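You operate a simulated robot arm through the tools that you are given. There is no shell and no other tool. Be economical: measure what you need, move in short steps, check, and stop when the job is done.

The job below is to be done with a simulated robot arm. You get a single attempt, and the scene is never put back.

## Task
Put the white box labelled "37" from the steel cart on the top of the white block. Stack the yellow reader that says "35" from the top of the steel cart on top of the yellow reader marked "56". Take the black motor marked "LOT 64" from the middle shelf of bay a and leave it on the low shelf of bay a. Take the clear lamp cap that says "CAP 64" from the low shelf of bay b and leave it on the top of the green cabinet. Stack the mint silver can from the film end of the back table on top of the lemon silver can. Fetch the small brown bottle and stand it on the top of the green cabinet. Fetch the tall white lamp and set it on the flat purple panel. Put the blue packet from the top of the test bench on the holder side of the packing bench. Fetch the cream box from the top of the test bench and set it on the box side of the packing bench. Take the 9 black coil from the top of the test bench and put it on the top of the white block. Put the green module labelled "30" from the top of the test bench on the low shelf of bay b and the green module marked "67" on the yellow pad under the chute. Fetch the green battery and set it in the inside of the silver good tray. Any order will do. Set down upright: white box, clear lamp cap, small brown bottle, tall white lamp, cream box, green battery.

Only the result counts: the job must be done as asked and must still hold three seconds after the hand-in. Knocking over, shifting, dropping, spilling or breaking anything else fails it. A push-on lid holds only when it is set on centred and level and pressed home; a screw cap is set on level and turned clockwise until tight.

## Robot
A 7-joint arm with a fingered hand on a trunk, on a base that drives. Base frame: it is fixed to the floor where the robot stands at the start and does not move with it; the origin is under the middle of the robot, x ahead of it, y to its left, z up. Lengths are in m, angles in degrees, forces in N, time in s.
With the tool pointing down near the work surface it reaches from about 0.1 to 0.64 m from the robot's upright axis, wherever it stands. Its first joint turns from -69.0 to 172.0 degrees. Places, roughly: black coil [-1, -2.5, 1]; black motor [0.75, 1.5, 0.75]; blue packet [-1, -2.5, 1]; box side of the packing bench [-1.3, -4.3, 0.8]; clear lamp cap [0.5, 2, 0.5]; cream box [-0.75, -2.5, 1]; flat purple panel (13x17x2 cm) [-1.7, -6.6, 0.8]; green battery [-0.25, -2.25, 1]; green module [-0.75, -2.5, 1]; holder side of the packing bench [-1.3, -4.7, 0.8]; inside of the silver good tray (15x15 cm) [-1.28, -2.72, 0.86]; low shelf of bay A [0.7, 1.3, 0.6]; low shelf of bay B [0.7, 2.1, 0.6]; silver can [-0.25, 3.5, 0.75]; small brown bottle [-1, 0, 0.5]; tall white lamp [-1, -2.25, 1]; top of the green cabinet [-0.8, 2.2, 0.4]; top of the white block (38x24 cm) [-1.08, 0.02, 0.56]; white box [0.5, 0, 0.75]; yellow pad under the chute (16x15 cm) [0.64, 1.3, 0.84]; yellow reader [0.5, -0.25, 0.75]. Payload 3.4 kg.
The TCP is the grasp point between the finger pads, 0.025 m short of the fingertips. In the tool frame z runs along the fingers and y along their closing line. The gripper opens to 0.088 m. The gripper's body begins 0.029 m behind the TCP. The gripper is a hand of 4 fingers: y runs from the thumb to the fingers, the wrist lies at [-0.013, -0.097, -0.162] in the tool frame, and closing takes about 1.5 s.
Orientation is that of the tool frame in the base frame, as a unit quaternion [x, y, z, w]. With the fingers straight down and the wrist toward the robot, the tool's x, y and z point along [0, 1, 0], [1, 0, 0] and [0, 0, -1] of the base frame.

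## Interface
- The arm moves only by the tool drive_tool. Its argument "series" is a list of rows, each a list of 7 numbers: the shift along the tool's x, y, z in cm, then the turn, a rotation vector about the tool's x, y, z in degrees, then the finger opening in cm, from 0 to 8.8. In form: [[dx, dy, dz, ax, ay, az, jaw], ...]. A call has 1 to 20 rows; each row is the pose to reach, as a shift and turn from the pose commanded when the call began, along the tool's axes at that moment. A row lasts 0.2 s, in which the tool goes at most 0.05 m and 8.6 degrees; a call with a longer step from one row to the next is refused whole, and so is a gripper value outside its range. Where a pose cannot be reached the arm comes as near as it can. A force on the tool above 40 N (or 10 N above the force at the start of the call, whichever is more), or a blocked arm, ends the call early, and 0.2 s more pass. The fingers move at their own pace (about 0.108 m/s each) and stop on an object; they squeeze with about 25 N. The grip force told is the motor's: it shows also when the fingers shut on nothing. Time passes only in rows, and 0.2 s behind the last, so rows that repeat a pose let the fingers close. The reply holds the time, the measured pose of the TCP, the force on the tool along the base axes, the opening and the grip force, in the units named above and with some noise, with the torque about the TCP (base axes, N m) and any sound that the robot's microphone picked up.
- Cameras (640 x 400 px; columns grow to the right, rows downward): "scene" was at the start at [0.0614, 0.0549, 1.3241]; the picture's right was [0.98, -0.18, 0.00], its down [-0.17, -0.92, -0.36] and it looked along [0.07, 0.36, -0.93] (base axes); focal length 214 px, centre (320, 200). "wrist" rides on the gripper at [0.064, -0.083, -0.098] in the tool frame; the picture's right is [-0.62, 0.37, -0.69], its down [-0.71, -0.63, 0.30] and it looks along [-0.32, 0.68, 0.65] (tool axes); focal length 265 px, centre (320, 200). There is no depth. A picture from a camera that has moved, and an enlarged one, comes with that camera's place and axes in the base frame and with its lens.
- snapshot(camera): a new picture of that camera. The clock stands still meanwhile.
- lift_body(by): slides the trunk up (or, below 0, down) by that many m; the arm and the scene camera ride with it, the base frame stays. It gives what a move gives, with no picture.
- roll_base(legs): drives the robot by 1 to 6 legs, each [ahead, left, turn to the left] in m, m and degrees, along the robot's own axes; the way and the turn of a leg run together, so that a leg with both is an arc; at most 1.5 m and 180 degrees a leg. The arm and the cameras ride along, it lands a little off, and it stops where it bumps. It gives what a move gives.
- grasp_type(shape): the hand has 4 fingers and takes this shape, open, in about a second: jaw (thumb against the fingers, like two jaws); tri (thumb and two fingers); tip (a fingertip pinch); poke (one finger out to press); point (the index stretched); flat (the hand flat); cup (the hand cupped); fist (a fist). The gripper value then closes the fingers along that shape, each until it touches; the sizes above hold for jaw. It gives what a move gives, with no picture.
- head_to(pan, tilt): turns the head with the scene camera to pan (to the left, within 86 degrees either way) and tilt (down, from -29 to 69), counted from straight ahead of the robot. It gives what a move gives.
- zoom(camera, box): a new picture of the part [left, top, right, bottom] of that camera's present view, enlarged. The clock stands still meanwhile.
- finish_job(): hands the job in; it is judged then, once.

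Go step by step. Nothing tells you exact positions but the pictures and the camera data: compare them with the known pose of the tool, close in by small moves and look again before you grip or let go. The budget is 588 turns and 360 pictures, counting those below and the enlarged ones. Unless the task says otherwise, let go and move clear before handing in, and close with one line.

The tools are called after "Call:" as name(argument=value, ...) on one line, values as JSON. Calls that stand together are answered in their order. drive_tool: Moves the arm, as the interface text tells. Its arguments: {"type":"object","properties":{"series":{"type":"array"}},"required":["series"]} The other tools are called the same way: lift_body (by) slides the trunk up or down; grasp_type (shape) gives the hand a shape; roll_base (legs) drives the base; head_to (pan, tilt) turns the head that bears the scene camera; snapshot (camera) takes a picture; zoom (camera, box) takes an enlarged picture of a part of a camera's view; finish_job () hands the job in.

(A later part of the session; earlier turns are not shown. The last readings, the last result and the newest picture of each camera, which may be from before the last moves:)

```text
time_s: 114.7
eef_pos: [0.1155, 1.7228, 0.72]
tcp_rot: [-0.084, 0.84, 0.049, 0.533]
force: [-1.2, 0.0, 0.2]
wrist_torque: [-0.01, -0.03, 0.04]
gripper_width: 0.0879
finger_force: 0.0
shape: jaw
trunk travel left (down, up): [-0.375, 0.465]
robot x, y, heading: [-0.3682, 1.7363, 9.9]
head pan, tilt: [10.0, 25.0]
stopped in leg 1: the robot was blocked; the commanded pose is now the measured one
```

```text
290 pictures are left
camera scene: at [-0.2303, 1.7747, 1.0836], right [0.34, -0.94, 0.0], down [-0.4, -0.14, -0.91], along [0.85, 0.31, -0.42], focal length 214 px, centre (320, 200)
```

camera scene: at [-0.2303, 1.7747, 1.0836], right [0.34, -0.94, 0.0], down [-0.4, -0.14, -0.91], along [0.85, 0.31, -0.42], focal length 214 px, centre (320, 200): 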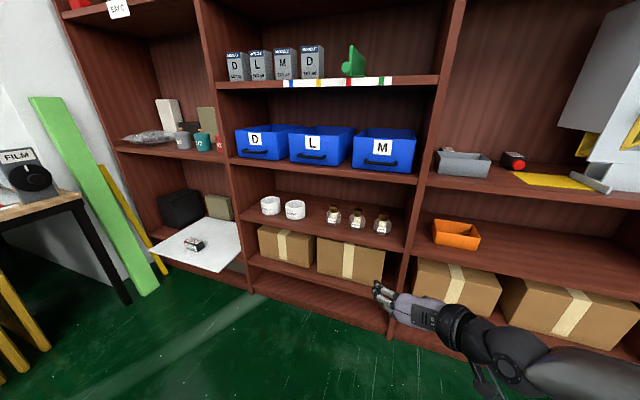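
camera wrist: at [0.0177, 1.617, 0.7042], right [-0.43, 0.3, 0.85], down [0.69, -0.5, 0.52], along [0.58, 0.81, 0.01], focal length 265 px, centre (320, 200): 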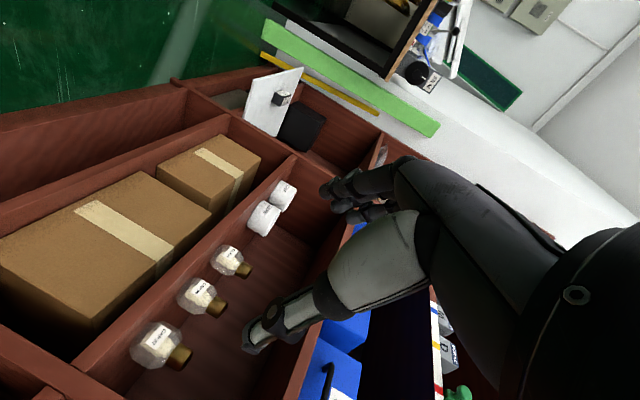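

The base bumped something on its left — probably the cabinet corner. I ease away and inspect it.

Call:
roll_base(legs=[[0.1, -0.08, -8]])

Call:
head_to(pan=86, tilt=35)

Call:
snapshot(camera="scene")

```text
time_s: 116.0
eef_pos: [0.2192, 1.5839, 0.7188]
tcp_rot: [-0.025, 0.844, 0.011, 0.535]
force: [0.2, -0.7, 0.3]
wrist_torque: [0.0, -0.02, 0.0]
gripper_width: 0.0875
finger_force: 0.1
shape: jaw
trunk travel left (down, up): [-0.375, 0.465]
robot x, y, heading: [-0.2573, 1.6658, 1.6]
head pan, tilt: [10.0, 25.0]
```

```text
time_s: 117.5
eef_pos: [0.2194, 1.5849, 0.7179]
tcp_rot: [-0.024, 0.844, 0.011, 0.535]
force: [-0.1, 0.2, 0.2]
wrist_torque: [0.02, -0.01, -0.01]
gripper_width: 0.088
finger_force: 0.0
shape: jaw
trunk travel left (down, up): [-0.375, 0.465]
robot x, y, heading: [-0.2587, 1.6622, 1.6]
head pan, tilt: [85.9, 35.0]
```

```text
289 pictures are left
camera scene: at [-0.2023, 1.7545, 1.0678], right [1.0, -0.04, 0.0], down [-0.02, -0.57, -0.82], along [0.03, 0.82, -0.57], focal length 214 px, centre (320, 200)
```

scene: 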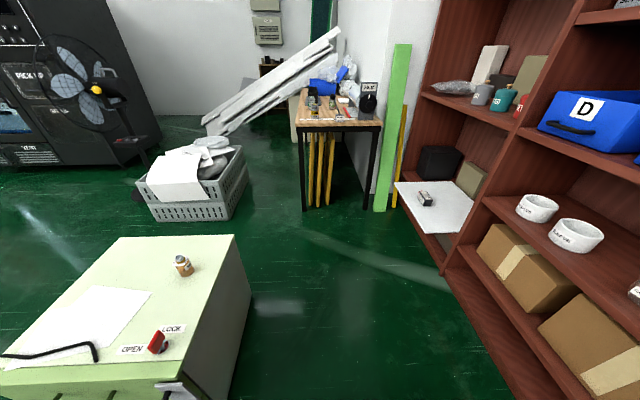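

Cabinet and bottle look undisturbed. I drive forward a bit, then left along the rack, keeping the hand outside.

Call:
roll_base(legs=[[0.2, 0, -1.5], [0, 0.45, 0]])

Call:
head_to(pan=-5, tilt=30)

Call:
snapshot(camera="scene")

Call:
snapshot(camera="wrist")

```text
time_s: 121.3
eef_pos: [0.4175, 2.0105, 0.7198]
tcp_rot: [-0.013, 0.845, 0.004, 0.535]
force: [-0.5, 1.0, -0.2]
wrist_torque: [0.0, -0.01, 0.01]
gripper_width: 0.0879
finger_force: 0.1
shape: jaw
trunk travel left (down, up): [-0.375, 0.465]
robot x, y, heading: [-0.0532, 2.1049, 0.2]
head pan, tilt: [85.9, 35.0]
```

```text
time_s: 123.0
eef_pos: [0.419, 2.0116, 0.7191]
tcp_rot: [-0.014, 0.845, 0.004, 0.535]
force: [-0.2, -0.3, 1.0]
wrist_torque: [-0.03, -0.01, 0.0]
gripper_width: 0.0878
finger_force: 0.0
shape: jaw
trunk travel left (down, up): [-0.375, 0.465]
robot x, y, heading: [-0.0572, 2.1083, 0.3]
head pan, tilt: [-5.0, 30.0]
```

```text
288 pictures are left
camera scene: at [0.086, 2.097, 1.0756], right [-0.08, -1.0, 0.0], down [-0.5, 0.04, -0.87], along [0.86, -0.07, -0.5], focal length 214 px, centre (320, 200)
```

scene: 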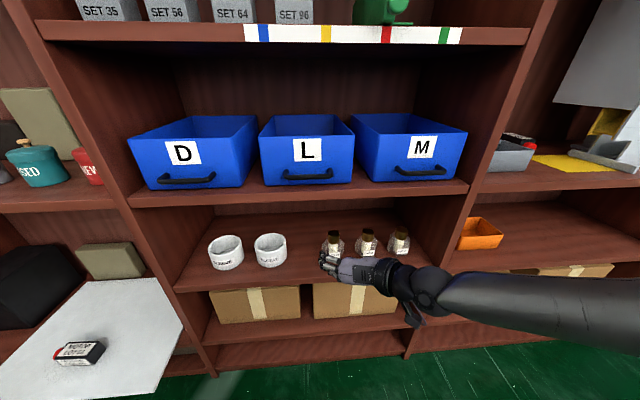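

```text
287 pictures are left
camera wrist: at [0.3044, 1.9234, 0.7041], right [-0.37, 0.37, 0.85], down [0.6, -0.61, 0.52], along [0.71, 0.7, 0.01], focal length 265 px, centre (320, 200)
```

wrist: 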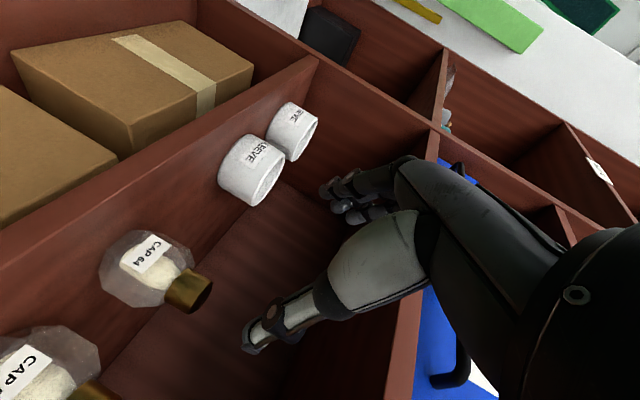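

CAP 64 is confirmed. I zoom the scene view for its exact place.

Call:
zoom(camera="scene", box=[290, 220, 418, 300])

```text
5.00 times, centred on (354, 260) of scene
camera zoom: at [0.086, 2.097, 1.0756], right [-0.08, -1.0, 0.0], down [-0.5, 0.04, -0.87], along [0.86, -0.07, -0.5], focal length 1072 px, centre (150, -100)
```

zoom: 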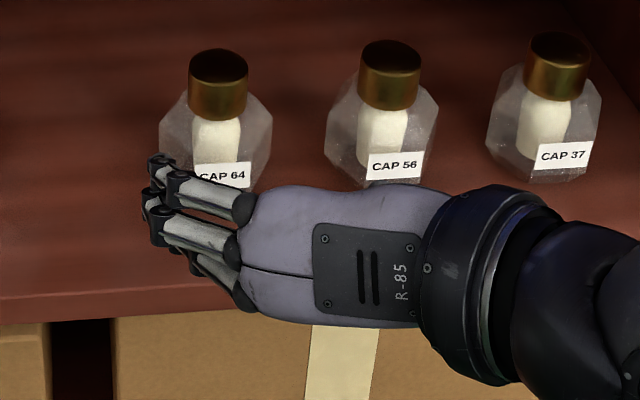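

The neck is at about (0.605, 2.010, 0.643). I drive forward 0.09 m and re-measure.

Call:
roll_base(legs=[[0.09, 0, 0]])

Call:
snapshot(camera="wrist")

```text
time_s: 124.1
eef_pos: [0.5085, 2.0105, 0.7211]
tcp_rot: [-0.013, 0.845, 0.004, 0.535]
force: [-0.3, 0.1, 0.2]
wrist_torque: [0.0, 0.02, 0.01]
gripper_width: 0.0878
finger_force: 0.2
shape: jaw
trunk travel left (down, up): [-0.375, 0.465]
robot x, y, heading: [0.0342, 2.1069, 0.4]
head pan, tilt: [-5.0, 30.0]
```

```text
285 pictures are left
camera wrist: at [0.394, 1.9238, 0.7039], right [-0.37, 0.37, 0.85], down [0.6, -0.61, 0.52], along [0.71, 0.7, 0.01], focal length 265 px, centre (320, 200)
```

wrist: 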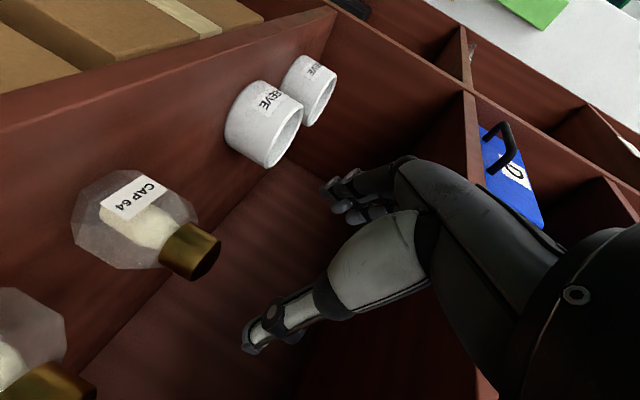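

Call:
drive_tool(series=[[0.7, -0.1, 3, 0, 0, 0, 8.8], [1.4, -0.2, 6, 0, 0, 0, 8.8], [2.0, -0.3, 8, 0, 0, 0, 8.8], [2.4, -0.3, 9.7, 0, 0, 0, 8.8], [2.4, -0.3, 9.7, 0, 0, 0, 8.8], [2.4, -0.3, 9.7, 0, 0, 0, 8.8]])

Call:
snapshot(camera="wrist")

Call:
zoom(camera="scene", box=[290, 220, 418, 300])

```text
time_s: 125.5
eef_pos: [0.5851, 2.009, 0.6571]
tcp_rot: [-0.013, 0.845, 0.003, 0.535]
force: [0.4, -0.6, -1.2]
wrist_torque: [-0.01, 0.01, 0.04]
gripper_width: 0.0878
finger_force: 0.1
shape: jaw
trunk travel left (down, up): [-0.375, 0.465]
robot x, y, heading: [0.0361, 2.1059, 0.3]
head pan, tilt: [-5.0, 30.0]
```

```text
284 pictures are left
camera wrist: at [0.4704, 1.921, 0.6409], right [-0.37, 0.37, 0.85], down [0.6, -0.61, 0.52], along [0.71, 0.7, 0.01], focal length 265 px, centre (320, 200)
```

wrist: 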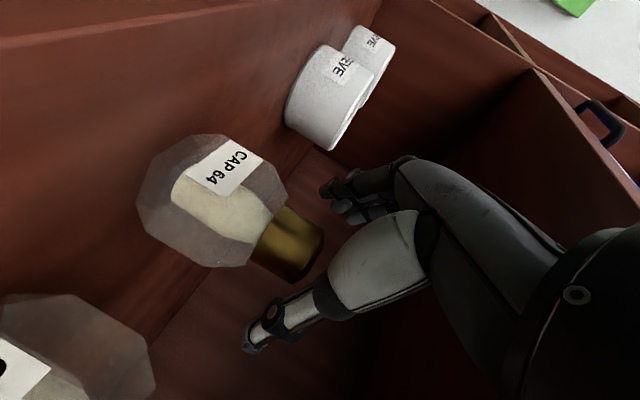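

```text
5.00 times, centred on (354, 260) of scene
camera zoom: at [0.1753, 2.0972, 1.0756], right [-0.08, -1.0, 0.0], down [-0.5, 0.04, -0.87], along [0.86, -0.07, -0.5], focal length 1072 px, centre (150, -100)
```

zoom: 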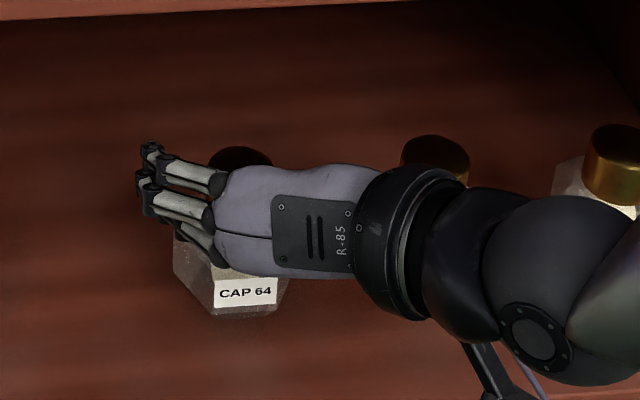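

Call:
drive_tool(series=[[0.3, 0, 1.2, 0, 0, 0, 8.8], [0.5, 0, 2.4, 0, 0, 0, 8.8], [0.5, 0, 2.4, 0, 0, 0, 8.8], [0.5, 0, 2.4, 0, 0, 0, 8.8]])

Call:
snapshot(camera="wrist")

Call:
zoom(camera="scene", box=[290, 220, 418, 300])

```text
time_s: 126.5
eef_pos: [0.6025, 2.0101, 0.6425]
tcp_rot: [-0.013, 0.845, 0.004, 0.535]
force: [-0.2, 0.2, 0.0]
wrist_torque: [0.0, -0.01, 0.0]
gripper_width: 0.0878
finger_force: 0.1
shape: jaw
trunk travel left (down, up): [-0.375, 0.465]
robot x, y, heading: [0.0338, 2.1067, 0.1]
head pan, tilt: [-5.0, 30.0]
```

```text
282 pictures are left
camera wrist: at [0.4894, 1.9225, 0.6265], right [-0.37, 0.37, 0.85], down [0.6, -0.61, 0.52], along [0.71, 0.7, 0.01], focal length 265 px, centre (320, 200)
```

wrist: 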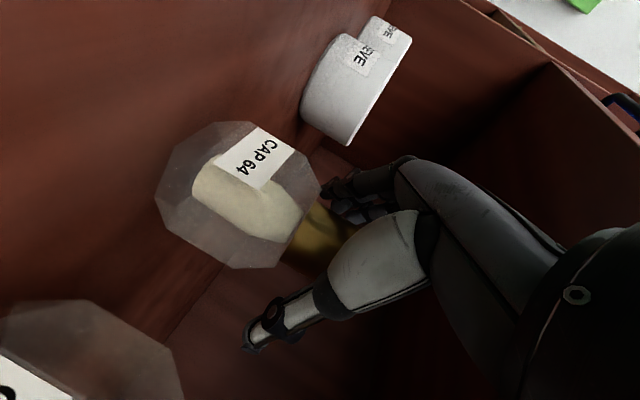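

```text
5.00 times, centred on (354, 260) of scene
camera zoom: at [0.1753, 2.0972, 1.0756], right [-0.08, -1.0, 0.0], down [-0.5, 0.04, -0.87], along [0.86, -0.07, -0.5], focal length 1072 px, centre (150, -100)
```

zoom: 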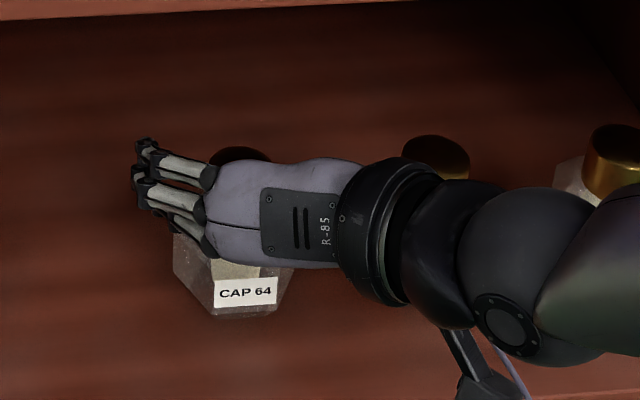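

The neck lies at the grasp point. I close.

Call:
drive_tool(series=[[0, 0, 0, 0, 0, 0, 6], [0, 0, 0, 0, 0, 0, 2], [0, 0, 0, 0, 0, 0, 2], [0, 0, 0, 0, 0, 0, 2], [0, 0, 0, 0, 0, 0, 2], [0, 0, 0, 0, 0, 0, 2], [0, 0, 0, 0, 0, 0, 2], [0, 0, 0, 0, 0, 0, 2]])

Call:
snapshot(camera="wrist")

```text
time_s: 128.3
eef_pos: [0.6025, 2.0096, 0.6424]
tcp_rot: [-0.013, 0.844, 0.004, 0.537]
force: [0.9, -0.8, 3.4]
wrist_torque: [0.01, -0.02, 0.03]
gripper_width: 0.0172
finger_force: 25.3
shape: jaw
trunk travel left (down, up): [-0.375, 0.465]
robot x, y, heading: [0.0329, 2.1037, 0.3]
head pan, tilt: [-5.0, 30.0]
```

```text
280 pictures are left
camera wrist: at [0.4892, 1.9224, 0.627], right [-0.37, 0.37, 0.85], down [0.6, -0.61, 0.52], along [0.71, 0.7, 0.01], focal length 265 px, centre (320, 200)
```

wrist: 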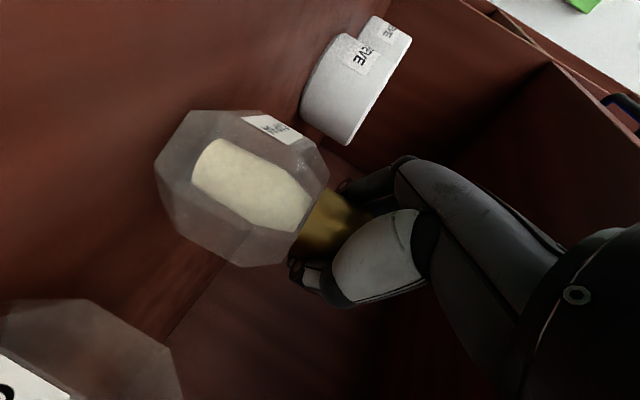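

Held. I lift 1.5 cm and then withdraw straight out of the shelf.

Call:
drive_tool(series=[[-0.7, 0, -0.3, 0, 0, 0, 2], [-1.4, 0, -0.7, 0, 0, 0, 2], [-1.8, 0, -0.9, 0, 0, 0, 2], [-0.5, 0.1, -3.6, 0, 0, 0, 2], [1.2, 0.2, -7.2, 0, 0, 0, 2], [2.9, 0.3, -10.8, 0, 0, 0, 2], [4.2, 0.4, -13.5, 0, 0, 0, 2], [4.2, 0.4, -13.5, 0, 0, 0, 2]])

Call:
snapshot(camera="wrist")

Call:
snapshot(camera="scene")

```text
time_s: 130.1
eef_pos: [0.4718, 2.0105, 0.6633]
tcp_rot: [-0.014, 0.845, 0.005, 0.535]
force: [0.6, -0.6, -1.0]
wrist_torque: [0.03, -0.02, -0.02]
gripper_width: 0.0171
finger_force: 25.2
shape: jaw
out of reach, approached as far as the arm can: row 7, 8
trunk travel left (down, up): [-0.375, 0.465]
robot x, y, heading: [0.0326, 2.1064, 0.3]
head pan, tilt: [-5.0, 30.0]
```

```text
279 pictures are left
camera wrist: at [0.3578, 1.9232, 0.6467], right [-0.37, 0.36, 0.85], down [0.6, -0.61, 0.52], along [0.71, 0.7, 0.01], focal length 265 px, centre (320, 200)
```

wrist: 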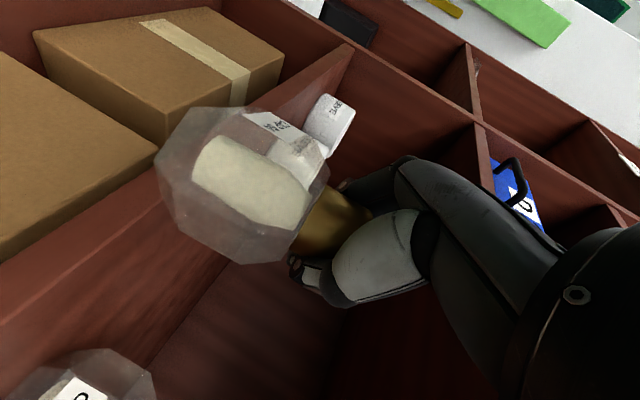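

```text
278 pictures are left
camera scene: at [0.1754, 2.0973, 1.0756], right [-0.08, -1.0, 0.0], down [-0.5, 0.04, -0.87], along [0.86, -0.07, -0.5], focal length 214 px, centre (320, 200)
```

scene: 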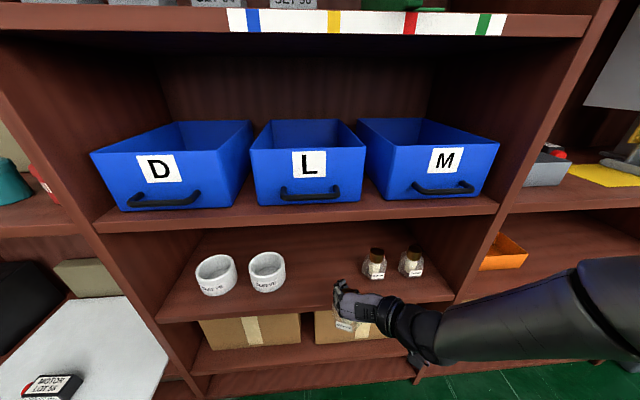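

Cap held and clear. I raise the trunk, back slightly and turn right by 180° to reach the cabinet from its right side.

Call:
lift_body(by=0.08)

Call:
roll_base(legs=[[-0.05, 0, 0], [0, 0, -90], [0, 0, -90]])

Call:
head_to(pan=0, tilt=45)

Call:
snapshot(camera="scene")

```text
time_s: 131.3
eef_pos: [0.4723, 2.0102, 0.7423]
tcp_rot: [-0.013, 0.845, 0.004, 0.535]
force: [-0.2, 0.0, -1.5]
wrist_torque: [-0.01, -0.01, 0.0]
gripper_width: 0.0169
finger_force: 24.6
shape: jaw
trunk travel left (down, up): [-0.455, 0.385]
robot x, y, heading: [0.0381, 2.1049, 0.2]
head pan, tilt: [-5.0, 30.0]
```

```text
time_s: 139.9
eef_pos: [-0.4534, 2.2048, 0.7425]
tcp_rot: [0.845, 0.007, -0.535, 0.0]
force: [-0.5, -0.2, -1.8]
wrist_torque: [0.02, 0.0, 0.0]
gripper_width: 0.0171
finger_force: 24.7
shape: jaw
trunk travel left (down, up): [-0.455, 0.385]
robot x, y, heading: [-0.0167, 2.1035, 179.2]
head pan, tilt: [-5.0, 30.0]
```

```text
time_s: 140.7
eef_pos: [-0.4528, 2.2056, 0.7422]
tcp_rot: [0.844, 0.007, -0.536, 0.0]
force: [0.2, 0.9, -1.6]
wrist_torque: [0.0, 0.01, 0.01]
gripper_width: 0.0169
finger_force: 25.2
shape: jaw
trunk travel left (down, up): [-0.455, 0.385]
robot x, y, heading: [-0.0132, 2.1039, 179.5]
head pan, tilt: [0.0, 45.0]
```

```text
277 pictures are left
camera scene: at [-0.147, 2.1063, 1.133], right [0.01, 1.0, 0.0], down [0.71, -0.01, -0.71], along [-0.71, 0.01, -0.71], focal length 214 px, centre (320, 200)
```

scene: 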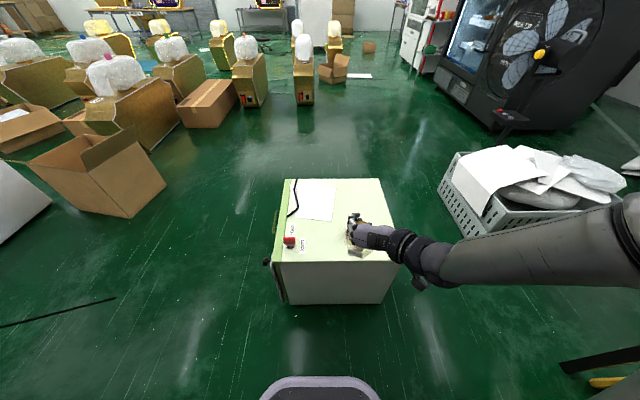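

Call:
roll_base(legs=[[0.19, -0.09, 0]])

Call:
snapshot(camera="scene")

Call:
snapshot(camera="wrist")

```text
time_s: 142.3
eef_pos: [-0.6515, 2.3011, 0.7419]
tcp_rot: [0.845, 0.004, -0.534, -0.001]
force: [-0.6, -0.6, -2.1]
wrist_torque: [0.04, 0.01, -0.01]
gripper_width: 0.0168
finger_force: 24.9
shape: jaw
trunk travel left (down, up): [-0.455, 0.385]
robot x, y, heading: [-0.2125, 2.1981, 178.8]
head pan, tilt: [0.0, 45.0]
```

```text
276 pictures are left
camera scene: at [-0.3458, 2.2001, 1.1329], right [0.02, 1.0, 0.0], down [0.71, -0.01, -0.71], along [-0.71, 0.01, -0.71], focal length 214 px, centre (320, 200)
```

scene: 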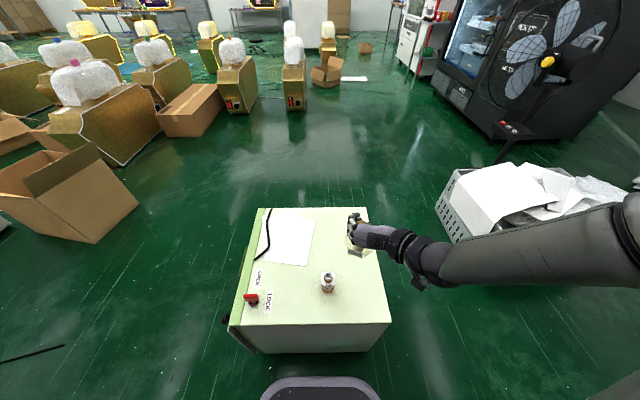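

```text
275 pictures are left
camera wrist: at [-0.5354, 2.3842, 0.7264], right [0.36, -0.37, 0.85], down [-0.59, 0.62, 0.52], along [-0.72, -0.69, 0.01], focal length 265 px, centre (320, 200)
```

wrist: 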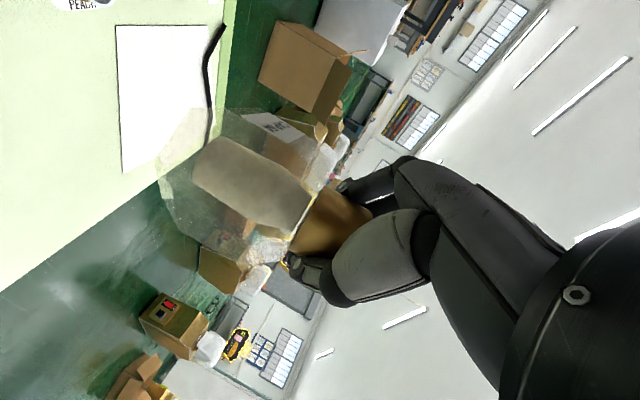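

I extend forward above the free spot at (-0.78, 2.30), then lower the trunk.

Call:
drive_tool(series=[[-1.4, 0, 2.9, 0, 0, 0, 2], [-2.8, 0, 5.8, 0, 0, 0, 2], [-4.1, 0, 8.7, 0, 0, 0, 2], [-5.5, 0, 11.6, 0, 0, 0, 2], [-5.5, 0, 11.6, 0, 0, 0, 2], [-5.5, 0, 11.6, 0, 0, 0, 2]])

Call:
lift_body(by=-0.15)

Call:
snapshot(camera="scene")

Call:
snapshot(camera="wrist")

```text
time_s: 143.7
eef_pos: [-0.7805, 2.2993, 0.7419]
tcp_rot: [0.845, 0.005, -0.535, -0.002]
force: [0.1, 0.0, -1.0]
wrist_torque: [-0.02, -0.03, -0.01]
gripper_width: 0.017
finger_force: 24.9
shape: jaw
trunk travel left (down, up): [-0.455, 0.385]
robot x, y, heading: [-0.2162, 2.1985, 178.9]
head pan, tilt: [0.0, 45.0]
```

```text
time_s: 145.5
eef_pos: [-0.7798, 2.2987, 0.5917]
tcp_rot: [0.845, 0.004, -0.535, -0.001]
force: [-0.2, -0.4, -1.6]
wrist_torque: [0.03, 0.05, 0.0]
gripper_width: 0.0172
finger_force: 25.2
shape: jaw
trunk travel left (down, up): [-0.305, 0.535]
robot x, y, heading: [-0.2187, 2.1974, 178.9]
head pan, tilt: [0.0, 45.0]
```

```text
274 pictures are left
camera scene: at [-0.3452, 2.1998, 0.983], right [0.02, 1.0, 0.0], down [0.71, -0.01, -0.71], along [-0.71, 0.01, -0.71], focal length 214 px, centre (320, 200)
```

scene: 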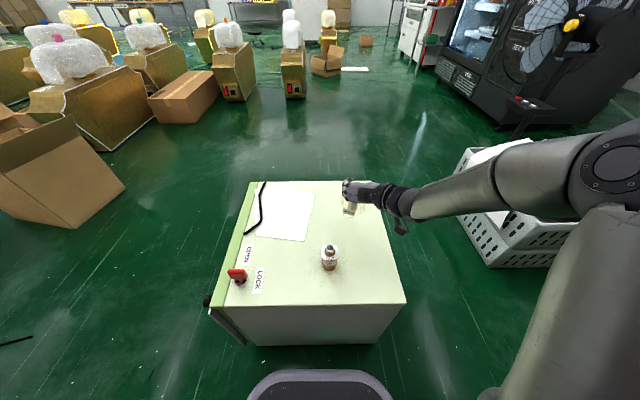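

```text
273 pictures are left
camera wrist: at [-0.6638, 2.3841, 0.5767], right [0.36, -0.37, 0.85], down [-0.59, 0.62, 0.52], along [-0.72, -0.69, 0.01], focal length 265 px, centre (320, 200)
```

wrist: 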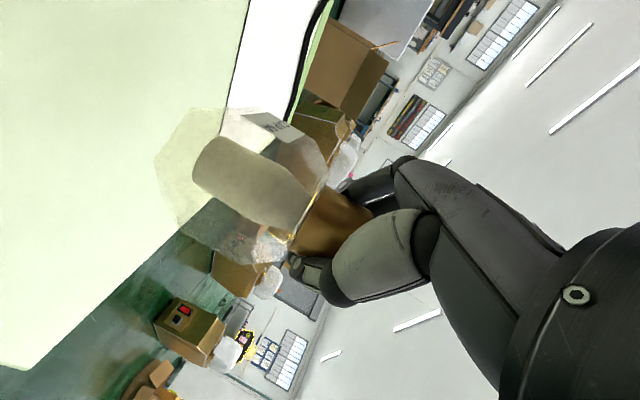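

I lower straight down to contact.

Call:
drive_tool(series=[[1.4, 0, 0.65, 0, 0, 0, 2], [2.7, 0, 1.3, 0, 0, 0, 2], [3.6, 0, 1.7, 0, 0, 0, 2], [4.0, 0, 1.9, 0, 0, 0, 2], [4.2, 0, 2.0, 0, 0, 0, 2], [4.2, 0, 2.0, 0, 0, 0, 2]])

Call:
zoom(camera="scene", box=[290, 150, 418, 230])

```text
time_s: 146.9
eef_pos: [-0.7803, 2.3008, 0.5437]
tcp_rot: [0.845, 0.005, -0.535, -0.001]
force: [-1.4, 0.2, -1.0]
wrist_torque: [0.0, -0.01, -0.01]
gripper_width: 0.0167
finger_force: 25.1
shape: jaw
trunk travel left (down, up): [-0.305, 0.535]
robot x, y, heading: [-0.2161, 2.1962, 179.2]
head pan, tilt: [0.0, 45.0]
```

```text
5.00 times, centred on (354, 190) of scene
camera zoom: at [-0.3453, 2.1998, 0.983], right [0.02, 1.0, 0.0], down [0.71, -0.01, -0.71], along [-0.71, 0.01, -0.71], focal length 1072 px, centre (150, 250)
```

zoom: 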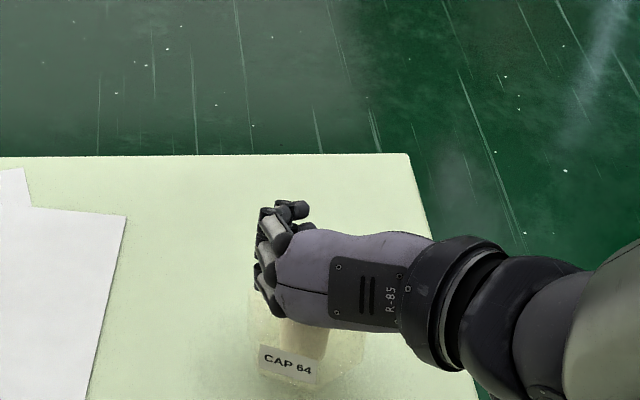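

Not yet in contact. I go down in 2 mm steps.

Call:
drive_tool(series=[[0.18, 0, 0.09, 0, 0, 0, 2], [0.36, 0, 0.17, 0, 0, 0, 2], [0.54, 0, 0.26, 0, 0, 0, 2], [0.54, 0, 0.26, 0, 0, 0, 2]])

```text
time_s: 147.9
eef_pos: [-0.7812, 2.3021, 0.5401]
tcp_rot: [0.845, 0.005, -0.535, -0.001]
force: [-1.0, 0.6, -1.0]
wrist_torque: [0.0, -0.01, 0.0]
gripper_width: 0.017
finger_force: 24.9
shape: jaw
trunk travel left (down, up): [-0.305, 0.535]
robot x, y, heading: [-0.2142, 2.1976, 179.1]
head pan, tilt: [0.0, 45.0]
```

Call:
drive_tool(series=[[0.27, 0, 0.13, 0, 0, 0, 2], [0.45, 0, 0.21, 0, 0, 0, 2], [0.63, 0, 0.3, 0, 0, 0, 2], [0.81, 0, 0.39, 0, 0, 0, 2], [0.81, 0, 0.39, 0, 0, 0, 2]])

Call:
zoom(camera="wrist", box=[100, 60, 420, 260])

```text
time_s: 149.1
eef_pos: [-0.7802, 2.3006, 0.5313]
tcp_rot: [0.844, 0.005, -0.536, -0.002]
force: [0.6, 0.2, 5.7]
wrist_torque: [-0.08, 0.07, 0.0]
gripper_width: 0.0169
finger_force: 25.2
shape: jaw
trunk travel left (down, up): [-0.305, 0.535]
robot x, y, heading: [-0.2154, 2.1964, 179.1]
head pan, tilt: [0.0, 45.0]
```

```text
2.00 times, centred on (260, 160) of wrist
camera zoom: at [-0.6643, 2.3842, 0.5165], right [0.37, -0.37, 0.85], down [-0.58, 0.62, 0.52], along [-0.72, -0.69, 0.01], focal length 531 px, centre (440, 280)
```

zoom: 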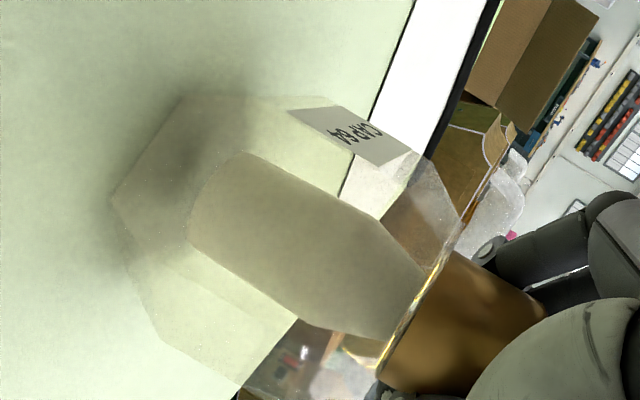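

Contact. I press 1 mm more, release, and withdraw backwards.

Call:
drive_tool(series=[[0.15, 0, 0.07, 0, 0, 0, 2], [0.15, 0, 0.07, 0, 0, 0, 3], [0.1, 0, 0.05, 0, 0, 0, 5], [0.1, 0, 0.05, 0, 0, 0, 8.8], [0.1, 0, 0.05, 0, 0, 0, 8.8], [0.1, 0, 0.05, 0, 0, 0, 8.8], [0.1, 0, 0.05, 0, 0, 0, 8.8], [0.1, 0, 0.05, 0, 0, 0, 8.8], [0, 0, -3, 0, 0, 0, 8.8], [-1, 0, -6, 0, 0, 0, 8.8], [-3, 0, -10, 0, 0, 0, 8.8], [-6, 0, -12, 0, 0, 0, 8.8], [-6, 0, -12, 0, 0, 0, 8.8]])

Call:
snapshot(camera="scene")

```text
time_s: 151.9
eef_pos: [-0.6946, 2.3028, 0.6361]
tcp_rot: [0.846, 0.005, -0.534, -0.001]
force: [0.4, -0.5, 1.2]
wrist_torque: [-0.01, 0.02, 0.01]
gripper_width: 0.0877
finger_force: 0.0
shape: jaw
trunk travel left (down, up): [-0.305, 0.535]
robot x, y, heading: [-0.2135, 2.1984, 178.8]
head pan, tilt: [0.0, 45.0]
```

```text
270 pictures are left
camera scene: at [-0.345, 2.1998, 0.983], right [0.02, 1.0, 0.0], down [0.71, -0.01, -0.71], along [-0.71, 0.01, -0.71], focal length 214 px, centre (320, 200)
```

scene: 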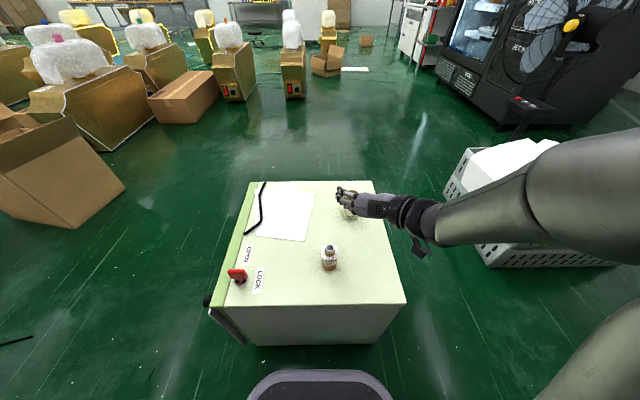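

I raise the trunk, back away and check the cabinet top.

Call:
lift_body(by=0.15)

Call:
roll_base(legs=[[-0.2, 0, 0]])

Call:
snapshot(camera="scene")

```text
time_s: 153.6
eef_pos: [-0.6954, 2.3029, 0.7845]
tcp_rot: [0.845, 0.005, -0.535, -0.002]
force: [-0.5, 0.5, -0.2]
wrist_torque: [-0.03, -0.02, -0.02]
gripper_width: 0.0876
finger_force: 0.1
shape: jaw
trunk travel left (down, up): [-0.455, 0.385]
robot x, y, heading: [-0.2169, 2.1973, 179.1]
head pan, tilt: [0.0, 45.0]
```

```text
time_s: 155.2
eef_pos: [-0.4966, 2.3023, 0.7853]
tcp_rot: [0.845, 0.002, -0.535, -0.002]
force: [0.6, 0.1, 0.5]
wrist_torque: [0.02, -0.03, 0.02]
gripper_width: 0.0876
finger_force: 0.1
shape: jaw
trunk travel left (down, up): [-0.455, 0.385]
robot x, y, heading: [-0.0128, 2.1926, 178.7]
head pan, tilt: [0.0, 45.0]
```

```text
269 pictures are left
camera scene: at [-0.147, 2.1966, 1.1331], right [0.02, 1.0, 0.0], down [0.71, -0.02, -0.71], along [-0.71, 0.02, -0.71], focal length 214 px, centre (320, 200)
```

scene: 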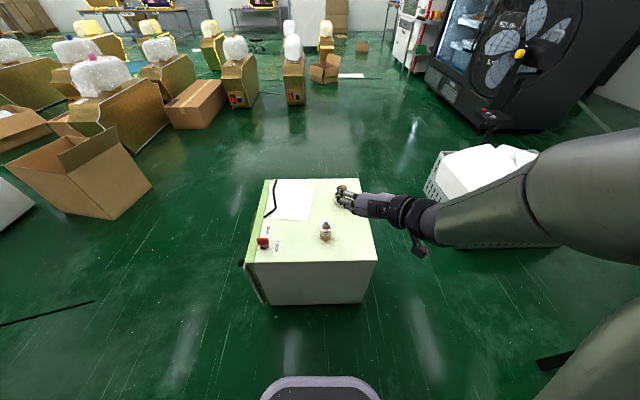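

Next the silver cans: I turn toward the back table (heading 90°) and look.

Call:
roll_base(legs=[[0, 0, -89]])

Call:
head_to(pan=8, tilt=30)

Call:
snapshot(camera="scene")

```text
time_s: 159.4
eef_pos: [0.081, 2.6756, 0.7856]
tcp_rot: [0.605, -0.59, -0.381, -0.376]
force: [0.3, 0.1, -0.8]
wrist_torque: [0.0, 0.0, 0.0]
gripper_width: 0.0875
finger_force: 0.1
shape: jaw
trunk travel left (down, up): [-0.455, 0.385]
robot x, y, heading: [-0.0214, 2.1908, 90.0]
head pan, tilt: [0.0, 45.0]
```

```text
time_s: 160.2
eef_pos: [0.0805, 2.6757, 0.7845]
tcp_rot: [0.606, -0.59, -0.38, -0.375]
force: [-0.2, 0.0, -0.2]
wrist_torque: [0.01, 0.0, -0.02]
gripper_width: 0.0877
finger_force: 0.1
shape: jaw
trunk travel left (down, up): [-0.455, 0.385]
robot x, y, heading: [-0.0187, 2.1898, 90.1]
head pan, tilt: [8.0, 30.0]
```

```text
268 pictures are left
camera scene: at [-0.0285, 2.3331, 1.1555], right [0.99, 0.14, 0.0], down [0.07, -0.5, -0.87], along [-0.12, 0.86, -0.5], focal length 214 px, centre (320, 200)
```

scene: 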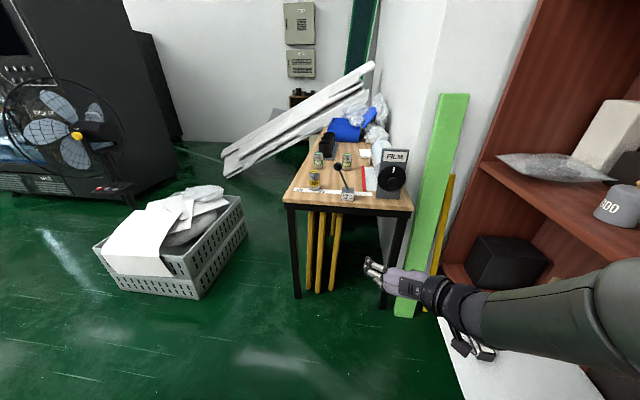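

Call:
zoom(camera="scene", box=[276, 120, 420, 210])

```text
4.44 times, centred on (348, 165) of scene
camera zoom: at [-0.0285, 2.3331, 1.1555], right [0.99, 0.14, 0.0], down [0.07, -0.5, -0.87], along [-0.12, 0.86, -0.5], focal length 953 px, centre (196, 356)
```

zoom: 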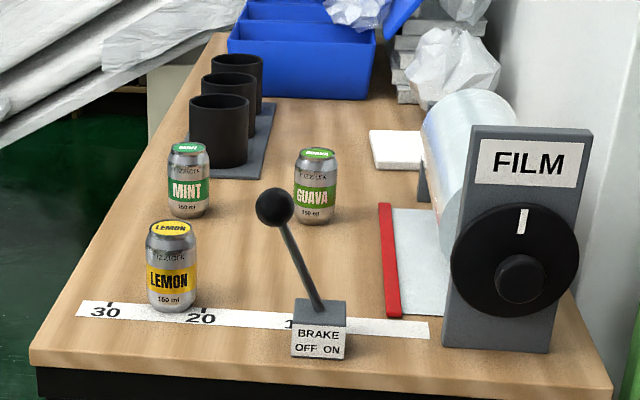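

MINT ≈ (-0.21,3.56), LEMON ≈ (-0.19,3.28), with a brake lever at their right. I'll work from the table's left side with a vertical hand. First I straighten the hand again.

Call:
drive_tool(series=[[0, 0, 0, 0, 8, 0, 8.8], [0, 0, 0, 0, 16, 0, 8.8], [0, 0, 0, 0, 24, 0, 8.8], [0, 0, 0, 0, 32, 0, 8.8], [0, 0, 0, 0, 40, 0, 8.8], [0, 0, 0, 0, 48, 0, 8.8], [0, 0, 0, 0, 56, 0, 8.8], [0, 0, 0, 0, 64, 0, 8.8], [0, 0, 0, 0, 64.7, 0, 8.8], [0, 0, 0, 0, 64.7, 0, 8.8]])

Call:
drive_tool(series=[[0, 0, 0, 0, 0, 8, 8.8], [0, 0, 0, 0, 0, 16, 8.8], [0, 0, 0, 0, 0, 24, 8.8], [0, 0, 0, 0, 0, 32, 8.8], [0, 0, 0, 0, 0, 40, 8.8], [0, 0, 0, 0, 0, 48, 8.8], [0, 0, 0, 0, 0, 56, 8.8], [0, 0, 0, 0, 0, 64, 8.8], [0, 0, 0, 0, 0, 72, 8.8], [0, 0, 0, 0, 0, 80, 8.8], [0, 0, 0, 0, 0, 88, 8.8], [0, 0, 0, 0, 0, 96, 8.8], [0, 0, 0, 0, 0, 104, 8.8], [0, 0, 0, 0, 0, 110, 8.8], [0, 0, 0, 0, 0, 110, 8.8]])

```text
time_s: 162.4
eef_pos: [0.0818, 2.6754, 0.7844]
tcp_rot: [0.715, -0.699, 0.003, -0.002]
force: [-0.4, 0.7, -0.5]
wrist_torque: [0.0, -0.02, 0.03]
gripper_width: 0.0875
finger_force: 0.1
shape: jaw
trunk travel left (down, up): [-0.455, 0.385]
robot x, y, heading: [-0.0179, 2.193, 89.8]
head pan, tilt: [8.0, 30.0]
```

```text
time_s: 165.6
eef_pos: [0.1282, 2.6767, 0.7649]
tcp_rot: [0.161, 0.987, 0.002, -0.005]
force: [-0.1, -0.5, 0.1]
wrist_torque: [-0.01, 0.01, 0.0]
gripper_width: 0.0876
finger_force: 0.0
shape: jaw
out of reach, approached as far as the arm can: row 10, 11, 12, 13, 14, 15
trunk travel left (down, up): [-0.455, 0.385]
robot x, y, heading: [-0.0173, 2.1947, 89.9]
head pan, tilt: [8.0, 30.0]
```

Call:
drive_tool(series=[[0, -4, 0, 0, 0, 0, 8.8], [0, -8, 0, 0, 0, 0, 8.8], [0, -10, 0, 0, 0, 0, 8.8], [0, -10, 0, 0, 0, 0, 8.8]])

Call:
lift_body(by=0.24)

Call:
roll_base(legs=[[0.6, 0, 0], [0, 0.53, 0]])

Call:
head_to(pan=-30, tilt=45)

Call:
snapshot(camera="scene")

```text
time_s: 166.6
eef_pos: [0.1099, 2.6401, 0.7185]
tcp_rot: [0.163, 0.987, 0.002, 0.0]
force: [-0.5, 0.1, -0.5]
wrist_torque: [0.0, 0.01, 0.0]
gripper_width: 0.0877
finger_force: 0.1
shape: jaw
out of reach, approached as far as the arm can: row 1, 2, 3, 4
trunk travel left (down, up): [-0.455, 0.385]
robot x, y, heading: [-0.0162, 2.1935, 89.7]
head pan, tilt: [8.0, 30.0]
```

```text
time_s: 169.1
eef_pos: [0.1113, 2.6389, 0.9569]
tcp_rot: [0.164, 0.987, 0.0, 0.001]
force: [-0.7, 0.4, 0.1]
wrist_torque: [0.0, -0.03, -0.01]
gripper_width: 0.0878
finger_force: 0.0
shape: jaw
trunk travel left (down, up): [-0.695, 0.145]
robot x, y, heading: [-0.0166, 2.1924, 90.0]
head pan, tilt: [8.0, 30.0]
```

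```text
time_s: 175.2
eef_pos: [-0.4153, 3.2456, 0.958]
tcp_rot: [0.167, 0.986, 0.0, 0.001]
force: [-0.8, 0.4, 1.0]
wrist_torque: [0.0, 0.01, 0.0]
gripper_width: 0.0878
finger_force: 0.1
shape: jaw
trunk travel left (down, up): [-0.695, 0.145]
robot x, y, heading: [-0.5455, 2.7982, 89.3]
head pan, tilt: [8.0, 30.0]
```

```text
time_s: 176.2
eef_pos: [-0.4143, 3.2455, 0.9582]
tcp_rot: [0.167, 0.986, 0.0, -0.001]
force: [0.8, 0.4, -0.5]
wrist_torque: [0.0, -0.04, -0.02]
gripper_width: 0.0878
finger_force: 0.1
shape: jaw
trunk travel left (down, up): [-0.695, 0.145]
robot x, y, heading: [-0.5467, 2.8005, 89.5]
head pan, tilt: [-30.0, 45.0]
```

```text
266 pictures are left
camera scene: at [-0.5037, 2.92, 1.373], right [0.86, -0.51, 0.0], down [-0.36, -0.61, -0.71], along [0.36, 0.61, -0.71], focal length 214 px, centre (320, 200)
```

scene: 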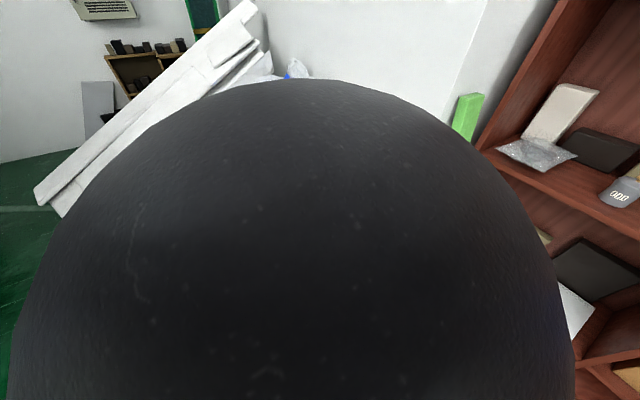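

The elbow blocks the head camera. I extend the arm to the right-forward and look through the wrist.

Call:
drive_tool(series=[[-4, 0, 0, 0, 0, 5, 8.8], [-8, 1, 0, 0, 0, 10, 8.8], [-12, 2, 0, 0, 0, 15, 8.8], [-15, 3, 0, 0, 0, 20, 8.8], [-15, 3, 0, 0, 0, 20, 8.8], [-15, 3, 0, 0, 0, 20, 8.8]])

Call:
snapshot(camera="wrist")

Call:
snapshot(camera="scene")

```text
time_s: 177.6
eef_pos: [-0.2615, 3.2283, 0.9593]
tcp_rot: [0.338, 0.941, 0.0, -0.011]
force: [1.0, -0.2, 0.5]
wrist_torque: [-0.01, -0.01, 0.02]
gripper_width: 0.0878
finger_force: 0.0
shape: jaw
trunk travel left (down, up): [-0.695, 0.145]
robot x, y, heading: [-0.5479, 2.7978, 89.5]
head pan, tilt: [-30.0, 45.0]
```

```text
265 pictures are left
camera wrist: at [-0.3623, 3.2029, 1.0598], right [0.73, -0.12, 0.68], down [0.14, -0.94, -0.31], along [0.67, 0.33, -0.67], focal length 265 px, centre (320, 200)
```

wrist: 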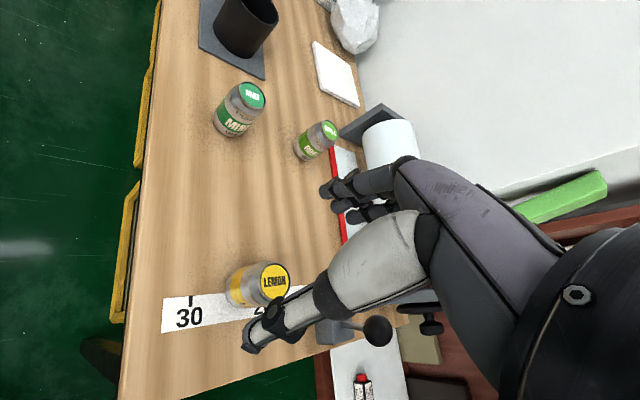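

```text
264 pictures are left
camera scene: at [-0.5034, 2.9201, 1.373], right [0.86, -0.51, 0.0], down [-0.36, -0.61, -0.71], along [0.36, 0.61, -0.71], focal length 214 px, centre (320, 200)
```

scene: 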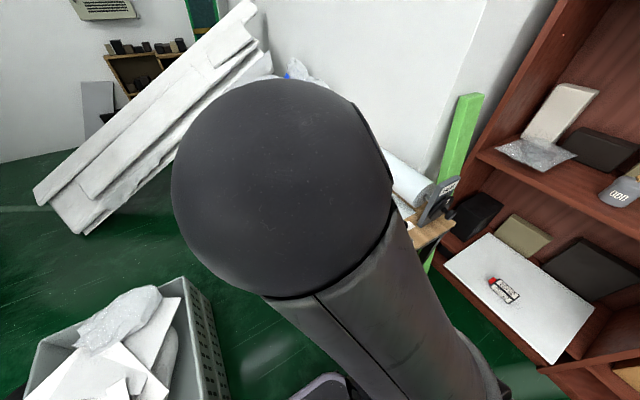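

Refined: LEMON top (-0.18,3.22,0.785), MINT top (-0.20,3.48,0.787), table z≈0.71. I drive forward alongside the table.

Call:
roll_base(legs=[[0.22, 0.03, 0]])

Call:
snapshot(camera="wrist")

```text
time_s: 179.3
eef_pos: [-0.2924, 3.4446, 0.9566]
tcp_rot: [0.338, 0.941, -0.004, -0.01]
force: [1.1, 0.6, 0.5]
wrist_torque: [-0.02, -0.01, 0.02]
gripper_width: 0.0874
finger_force: 0.0
shape: jaw
trunk travel left (down, up): [-0.695, 0.145]
robot x, y, heading: [-0.572, 3.015, 89.6]
head pan, tilt: [-30.0, 45.0]
```

```text
263 pictures are left
camera wrist: at [-0.3922, 3.4204, 1.057], right [0.73, -0.11, 0.68], down [0.14, -0.94, -0.31], along [0.67, 0.32, -0.67], focal length 265 px, centre (320, 200)
```

wrist: 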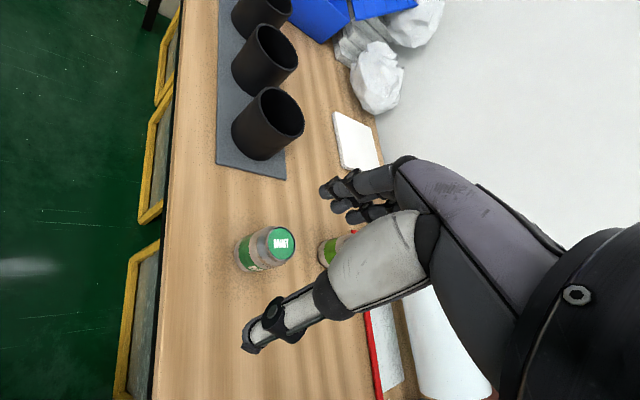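

Call:
drive_tool(series=[[-1.6, 3, 0, 0, 0, 0, 8.8], [-3.2, 6, 0, 0, 0, 0, 8.8], [-4.9, 8.8, 0, 0, 0, 0, 8.8], [-4.9, 8.8, 2, 0, 0, 0, 8.8], [-4.9, 8.8, 2, 0, 0, 0, 8.8]])

Call:
lift_body(by=-0.1)

Call:
snapshot(camera="wrist")

```text
time_s: 180.5
eef_pos: [-0.2023, 3.4832, 0.9355]
tcp_rot: [0.338, 0.941, -0.004, -0.01]
force: [-0.2, -0.5, -0.7]
wrist_torque: [0.01, -0.02, 0.03]
gripper_width: 0.0877
finger_force: 0.2
shape: jaw
trunk travel left (down, up): [-0.695, 0.145]
robot x, y, heading: [-0.5771, 3.0151, 89.7]
head pan, tilt: [-30.0, 45.0]
```

```text
time_s: 181.8
eef_pos: [-0.2025, 3.4841, 0.8358]
tcp_rot: [0.338, 0.941, -0.004, -0.009]
force: [0.4, 0.2, 0.7]
wrist_torque: [0.02, 0.01, -0.01]
gripper_width: 0.0875
finger_force: 0.0
shape: jaw
trunk travel left (down, up): [-0.595, 0.245]
robot x, y, heading: [-0.572, 3.0185, 89.8]
head pan, tilt: [-30.0, 45.0]
```

```text
262 pictures are left
camera wrist: at [-0.3032, 3.4584, 0.9359], right [0.73, -0.11, 0.68], down [0.14, -0.94, -0.31], along [0.67, 0.32, -0.67], focal length 265 px, centre (320, 200)
```

wrist: 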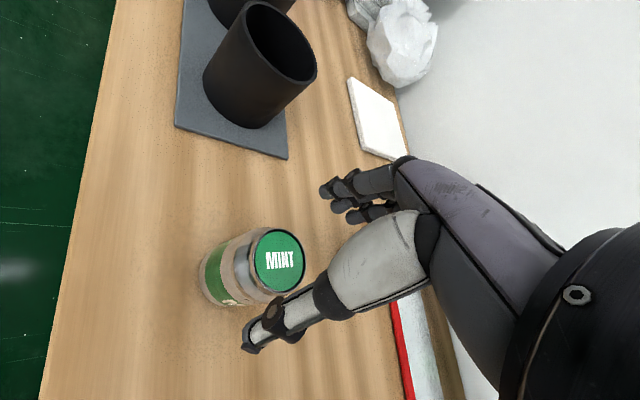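

Call:
drive_tool(series=[[-0.6, 0, 2.5, 0, 0, 0, 8.8], [-0.6, 0, 5, 0, 0, 0, 8.8], [-0.6, 0, 7, 0, 0, 0, 8.8], [-0.6, 0, 7.4, 0, 0, 0, 8.8], [-0.6, 0, 7.4, 0, 0, 0, 8.8]])

Call:
snapshot(camera="wrist")

```text
time_s: 183.0
eef_pos: [-0.1977, 3.4793, 0.7634]
tcp_rot: [0.338, 0.941, -0.004, -0.009]
force: [0.8, 0.7, 0.2]
wrist_torque: [0.02, -0.01, -0.01]
gripper_width: 0.0879
finger_force: 0.1
shape: jaw
trunk travel left (down, up): [-0.595, 0.245]
robot x, y, heading: [-0.5744, 3.0193, 89.5]
head pan, tilt: [-30.0, 45.0]
```

```text
261 pictures are left
camera wrist: at [-0.2987, 3.4538, 0.8627], right [0.73, -0.11, 0.68], down [0.14, -0.94, -0.31], along [0.67, 0.32, -0.67], focal length 265 px, centre (320, 200)
```

wrist: 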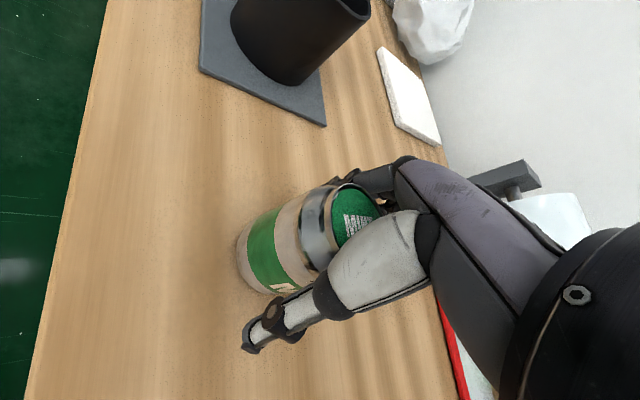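

Call:
drive_tool(series=[[0, 0, 0, 0, 0, 0, 3.5], [0, 0, 0, 0, 0, 0, 3.5], [0, 0, 0, 0, 0, 0, 3.5], [0, 0, 0, 0, 0, 0, 3.5], [0, 0, 0, 0, 0, 0, 3.5], [0, 0, 0, 0, 0, 0, 3.5], [0, 0, 0, 0, 0, 0, 3.5], [0, 0, -2, 0, 0, 0, 3.5], [0, 0, -5, 0, 0, 0, 3.5], [0, 0, -9, 0, 0, 0, 3.5], [0, 0, -13, 0, 0, 0, 3.5], [0, 0, -16, 0, 0, 0, 3.5], [0, 0, -16, 0, 0, 0, 3.5]])

Call:
snapshot(camera="wrist")

```text
time_s: 185.8
eef_pos: [-0.1979, 3.4816, 0.9206]
tcp_rot: [0.338, 0.941, -0.004, -0.01]
force: [-0.1, 0.3, -2.3]
wrist_torque: [0.02, 0.02, -0.01]
gripper_width: 0.0452
finger_force: 25.2
shape: jaw
trunk travel left (down, up): [-0.595, 0.245]
robot x, y, heading: [-0.5774, 3.0203, 89.6]
head pan, tilt: [-30.0, 45.0]
```

```text
260 pictures are left
camera wrist: at [-0.2976, 3.4574, 1.0218], right [0.73, -0.11, 0.68], down [0.14, -0.94, -0.31], along [0.67, 0.32, -0.67], focal length 265 px, centre (320, 200)
```

wrist: 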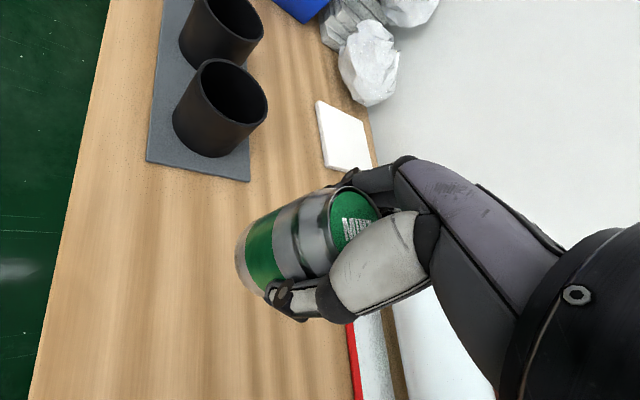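

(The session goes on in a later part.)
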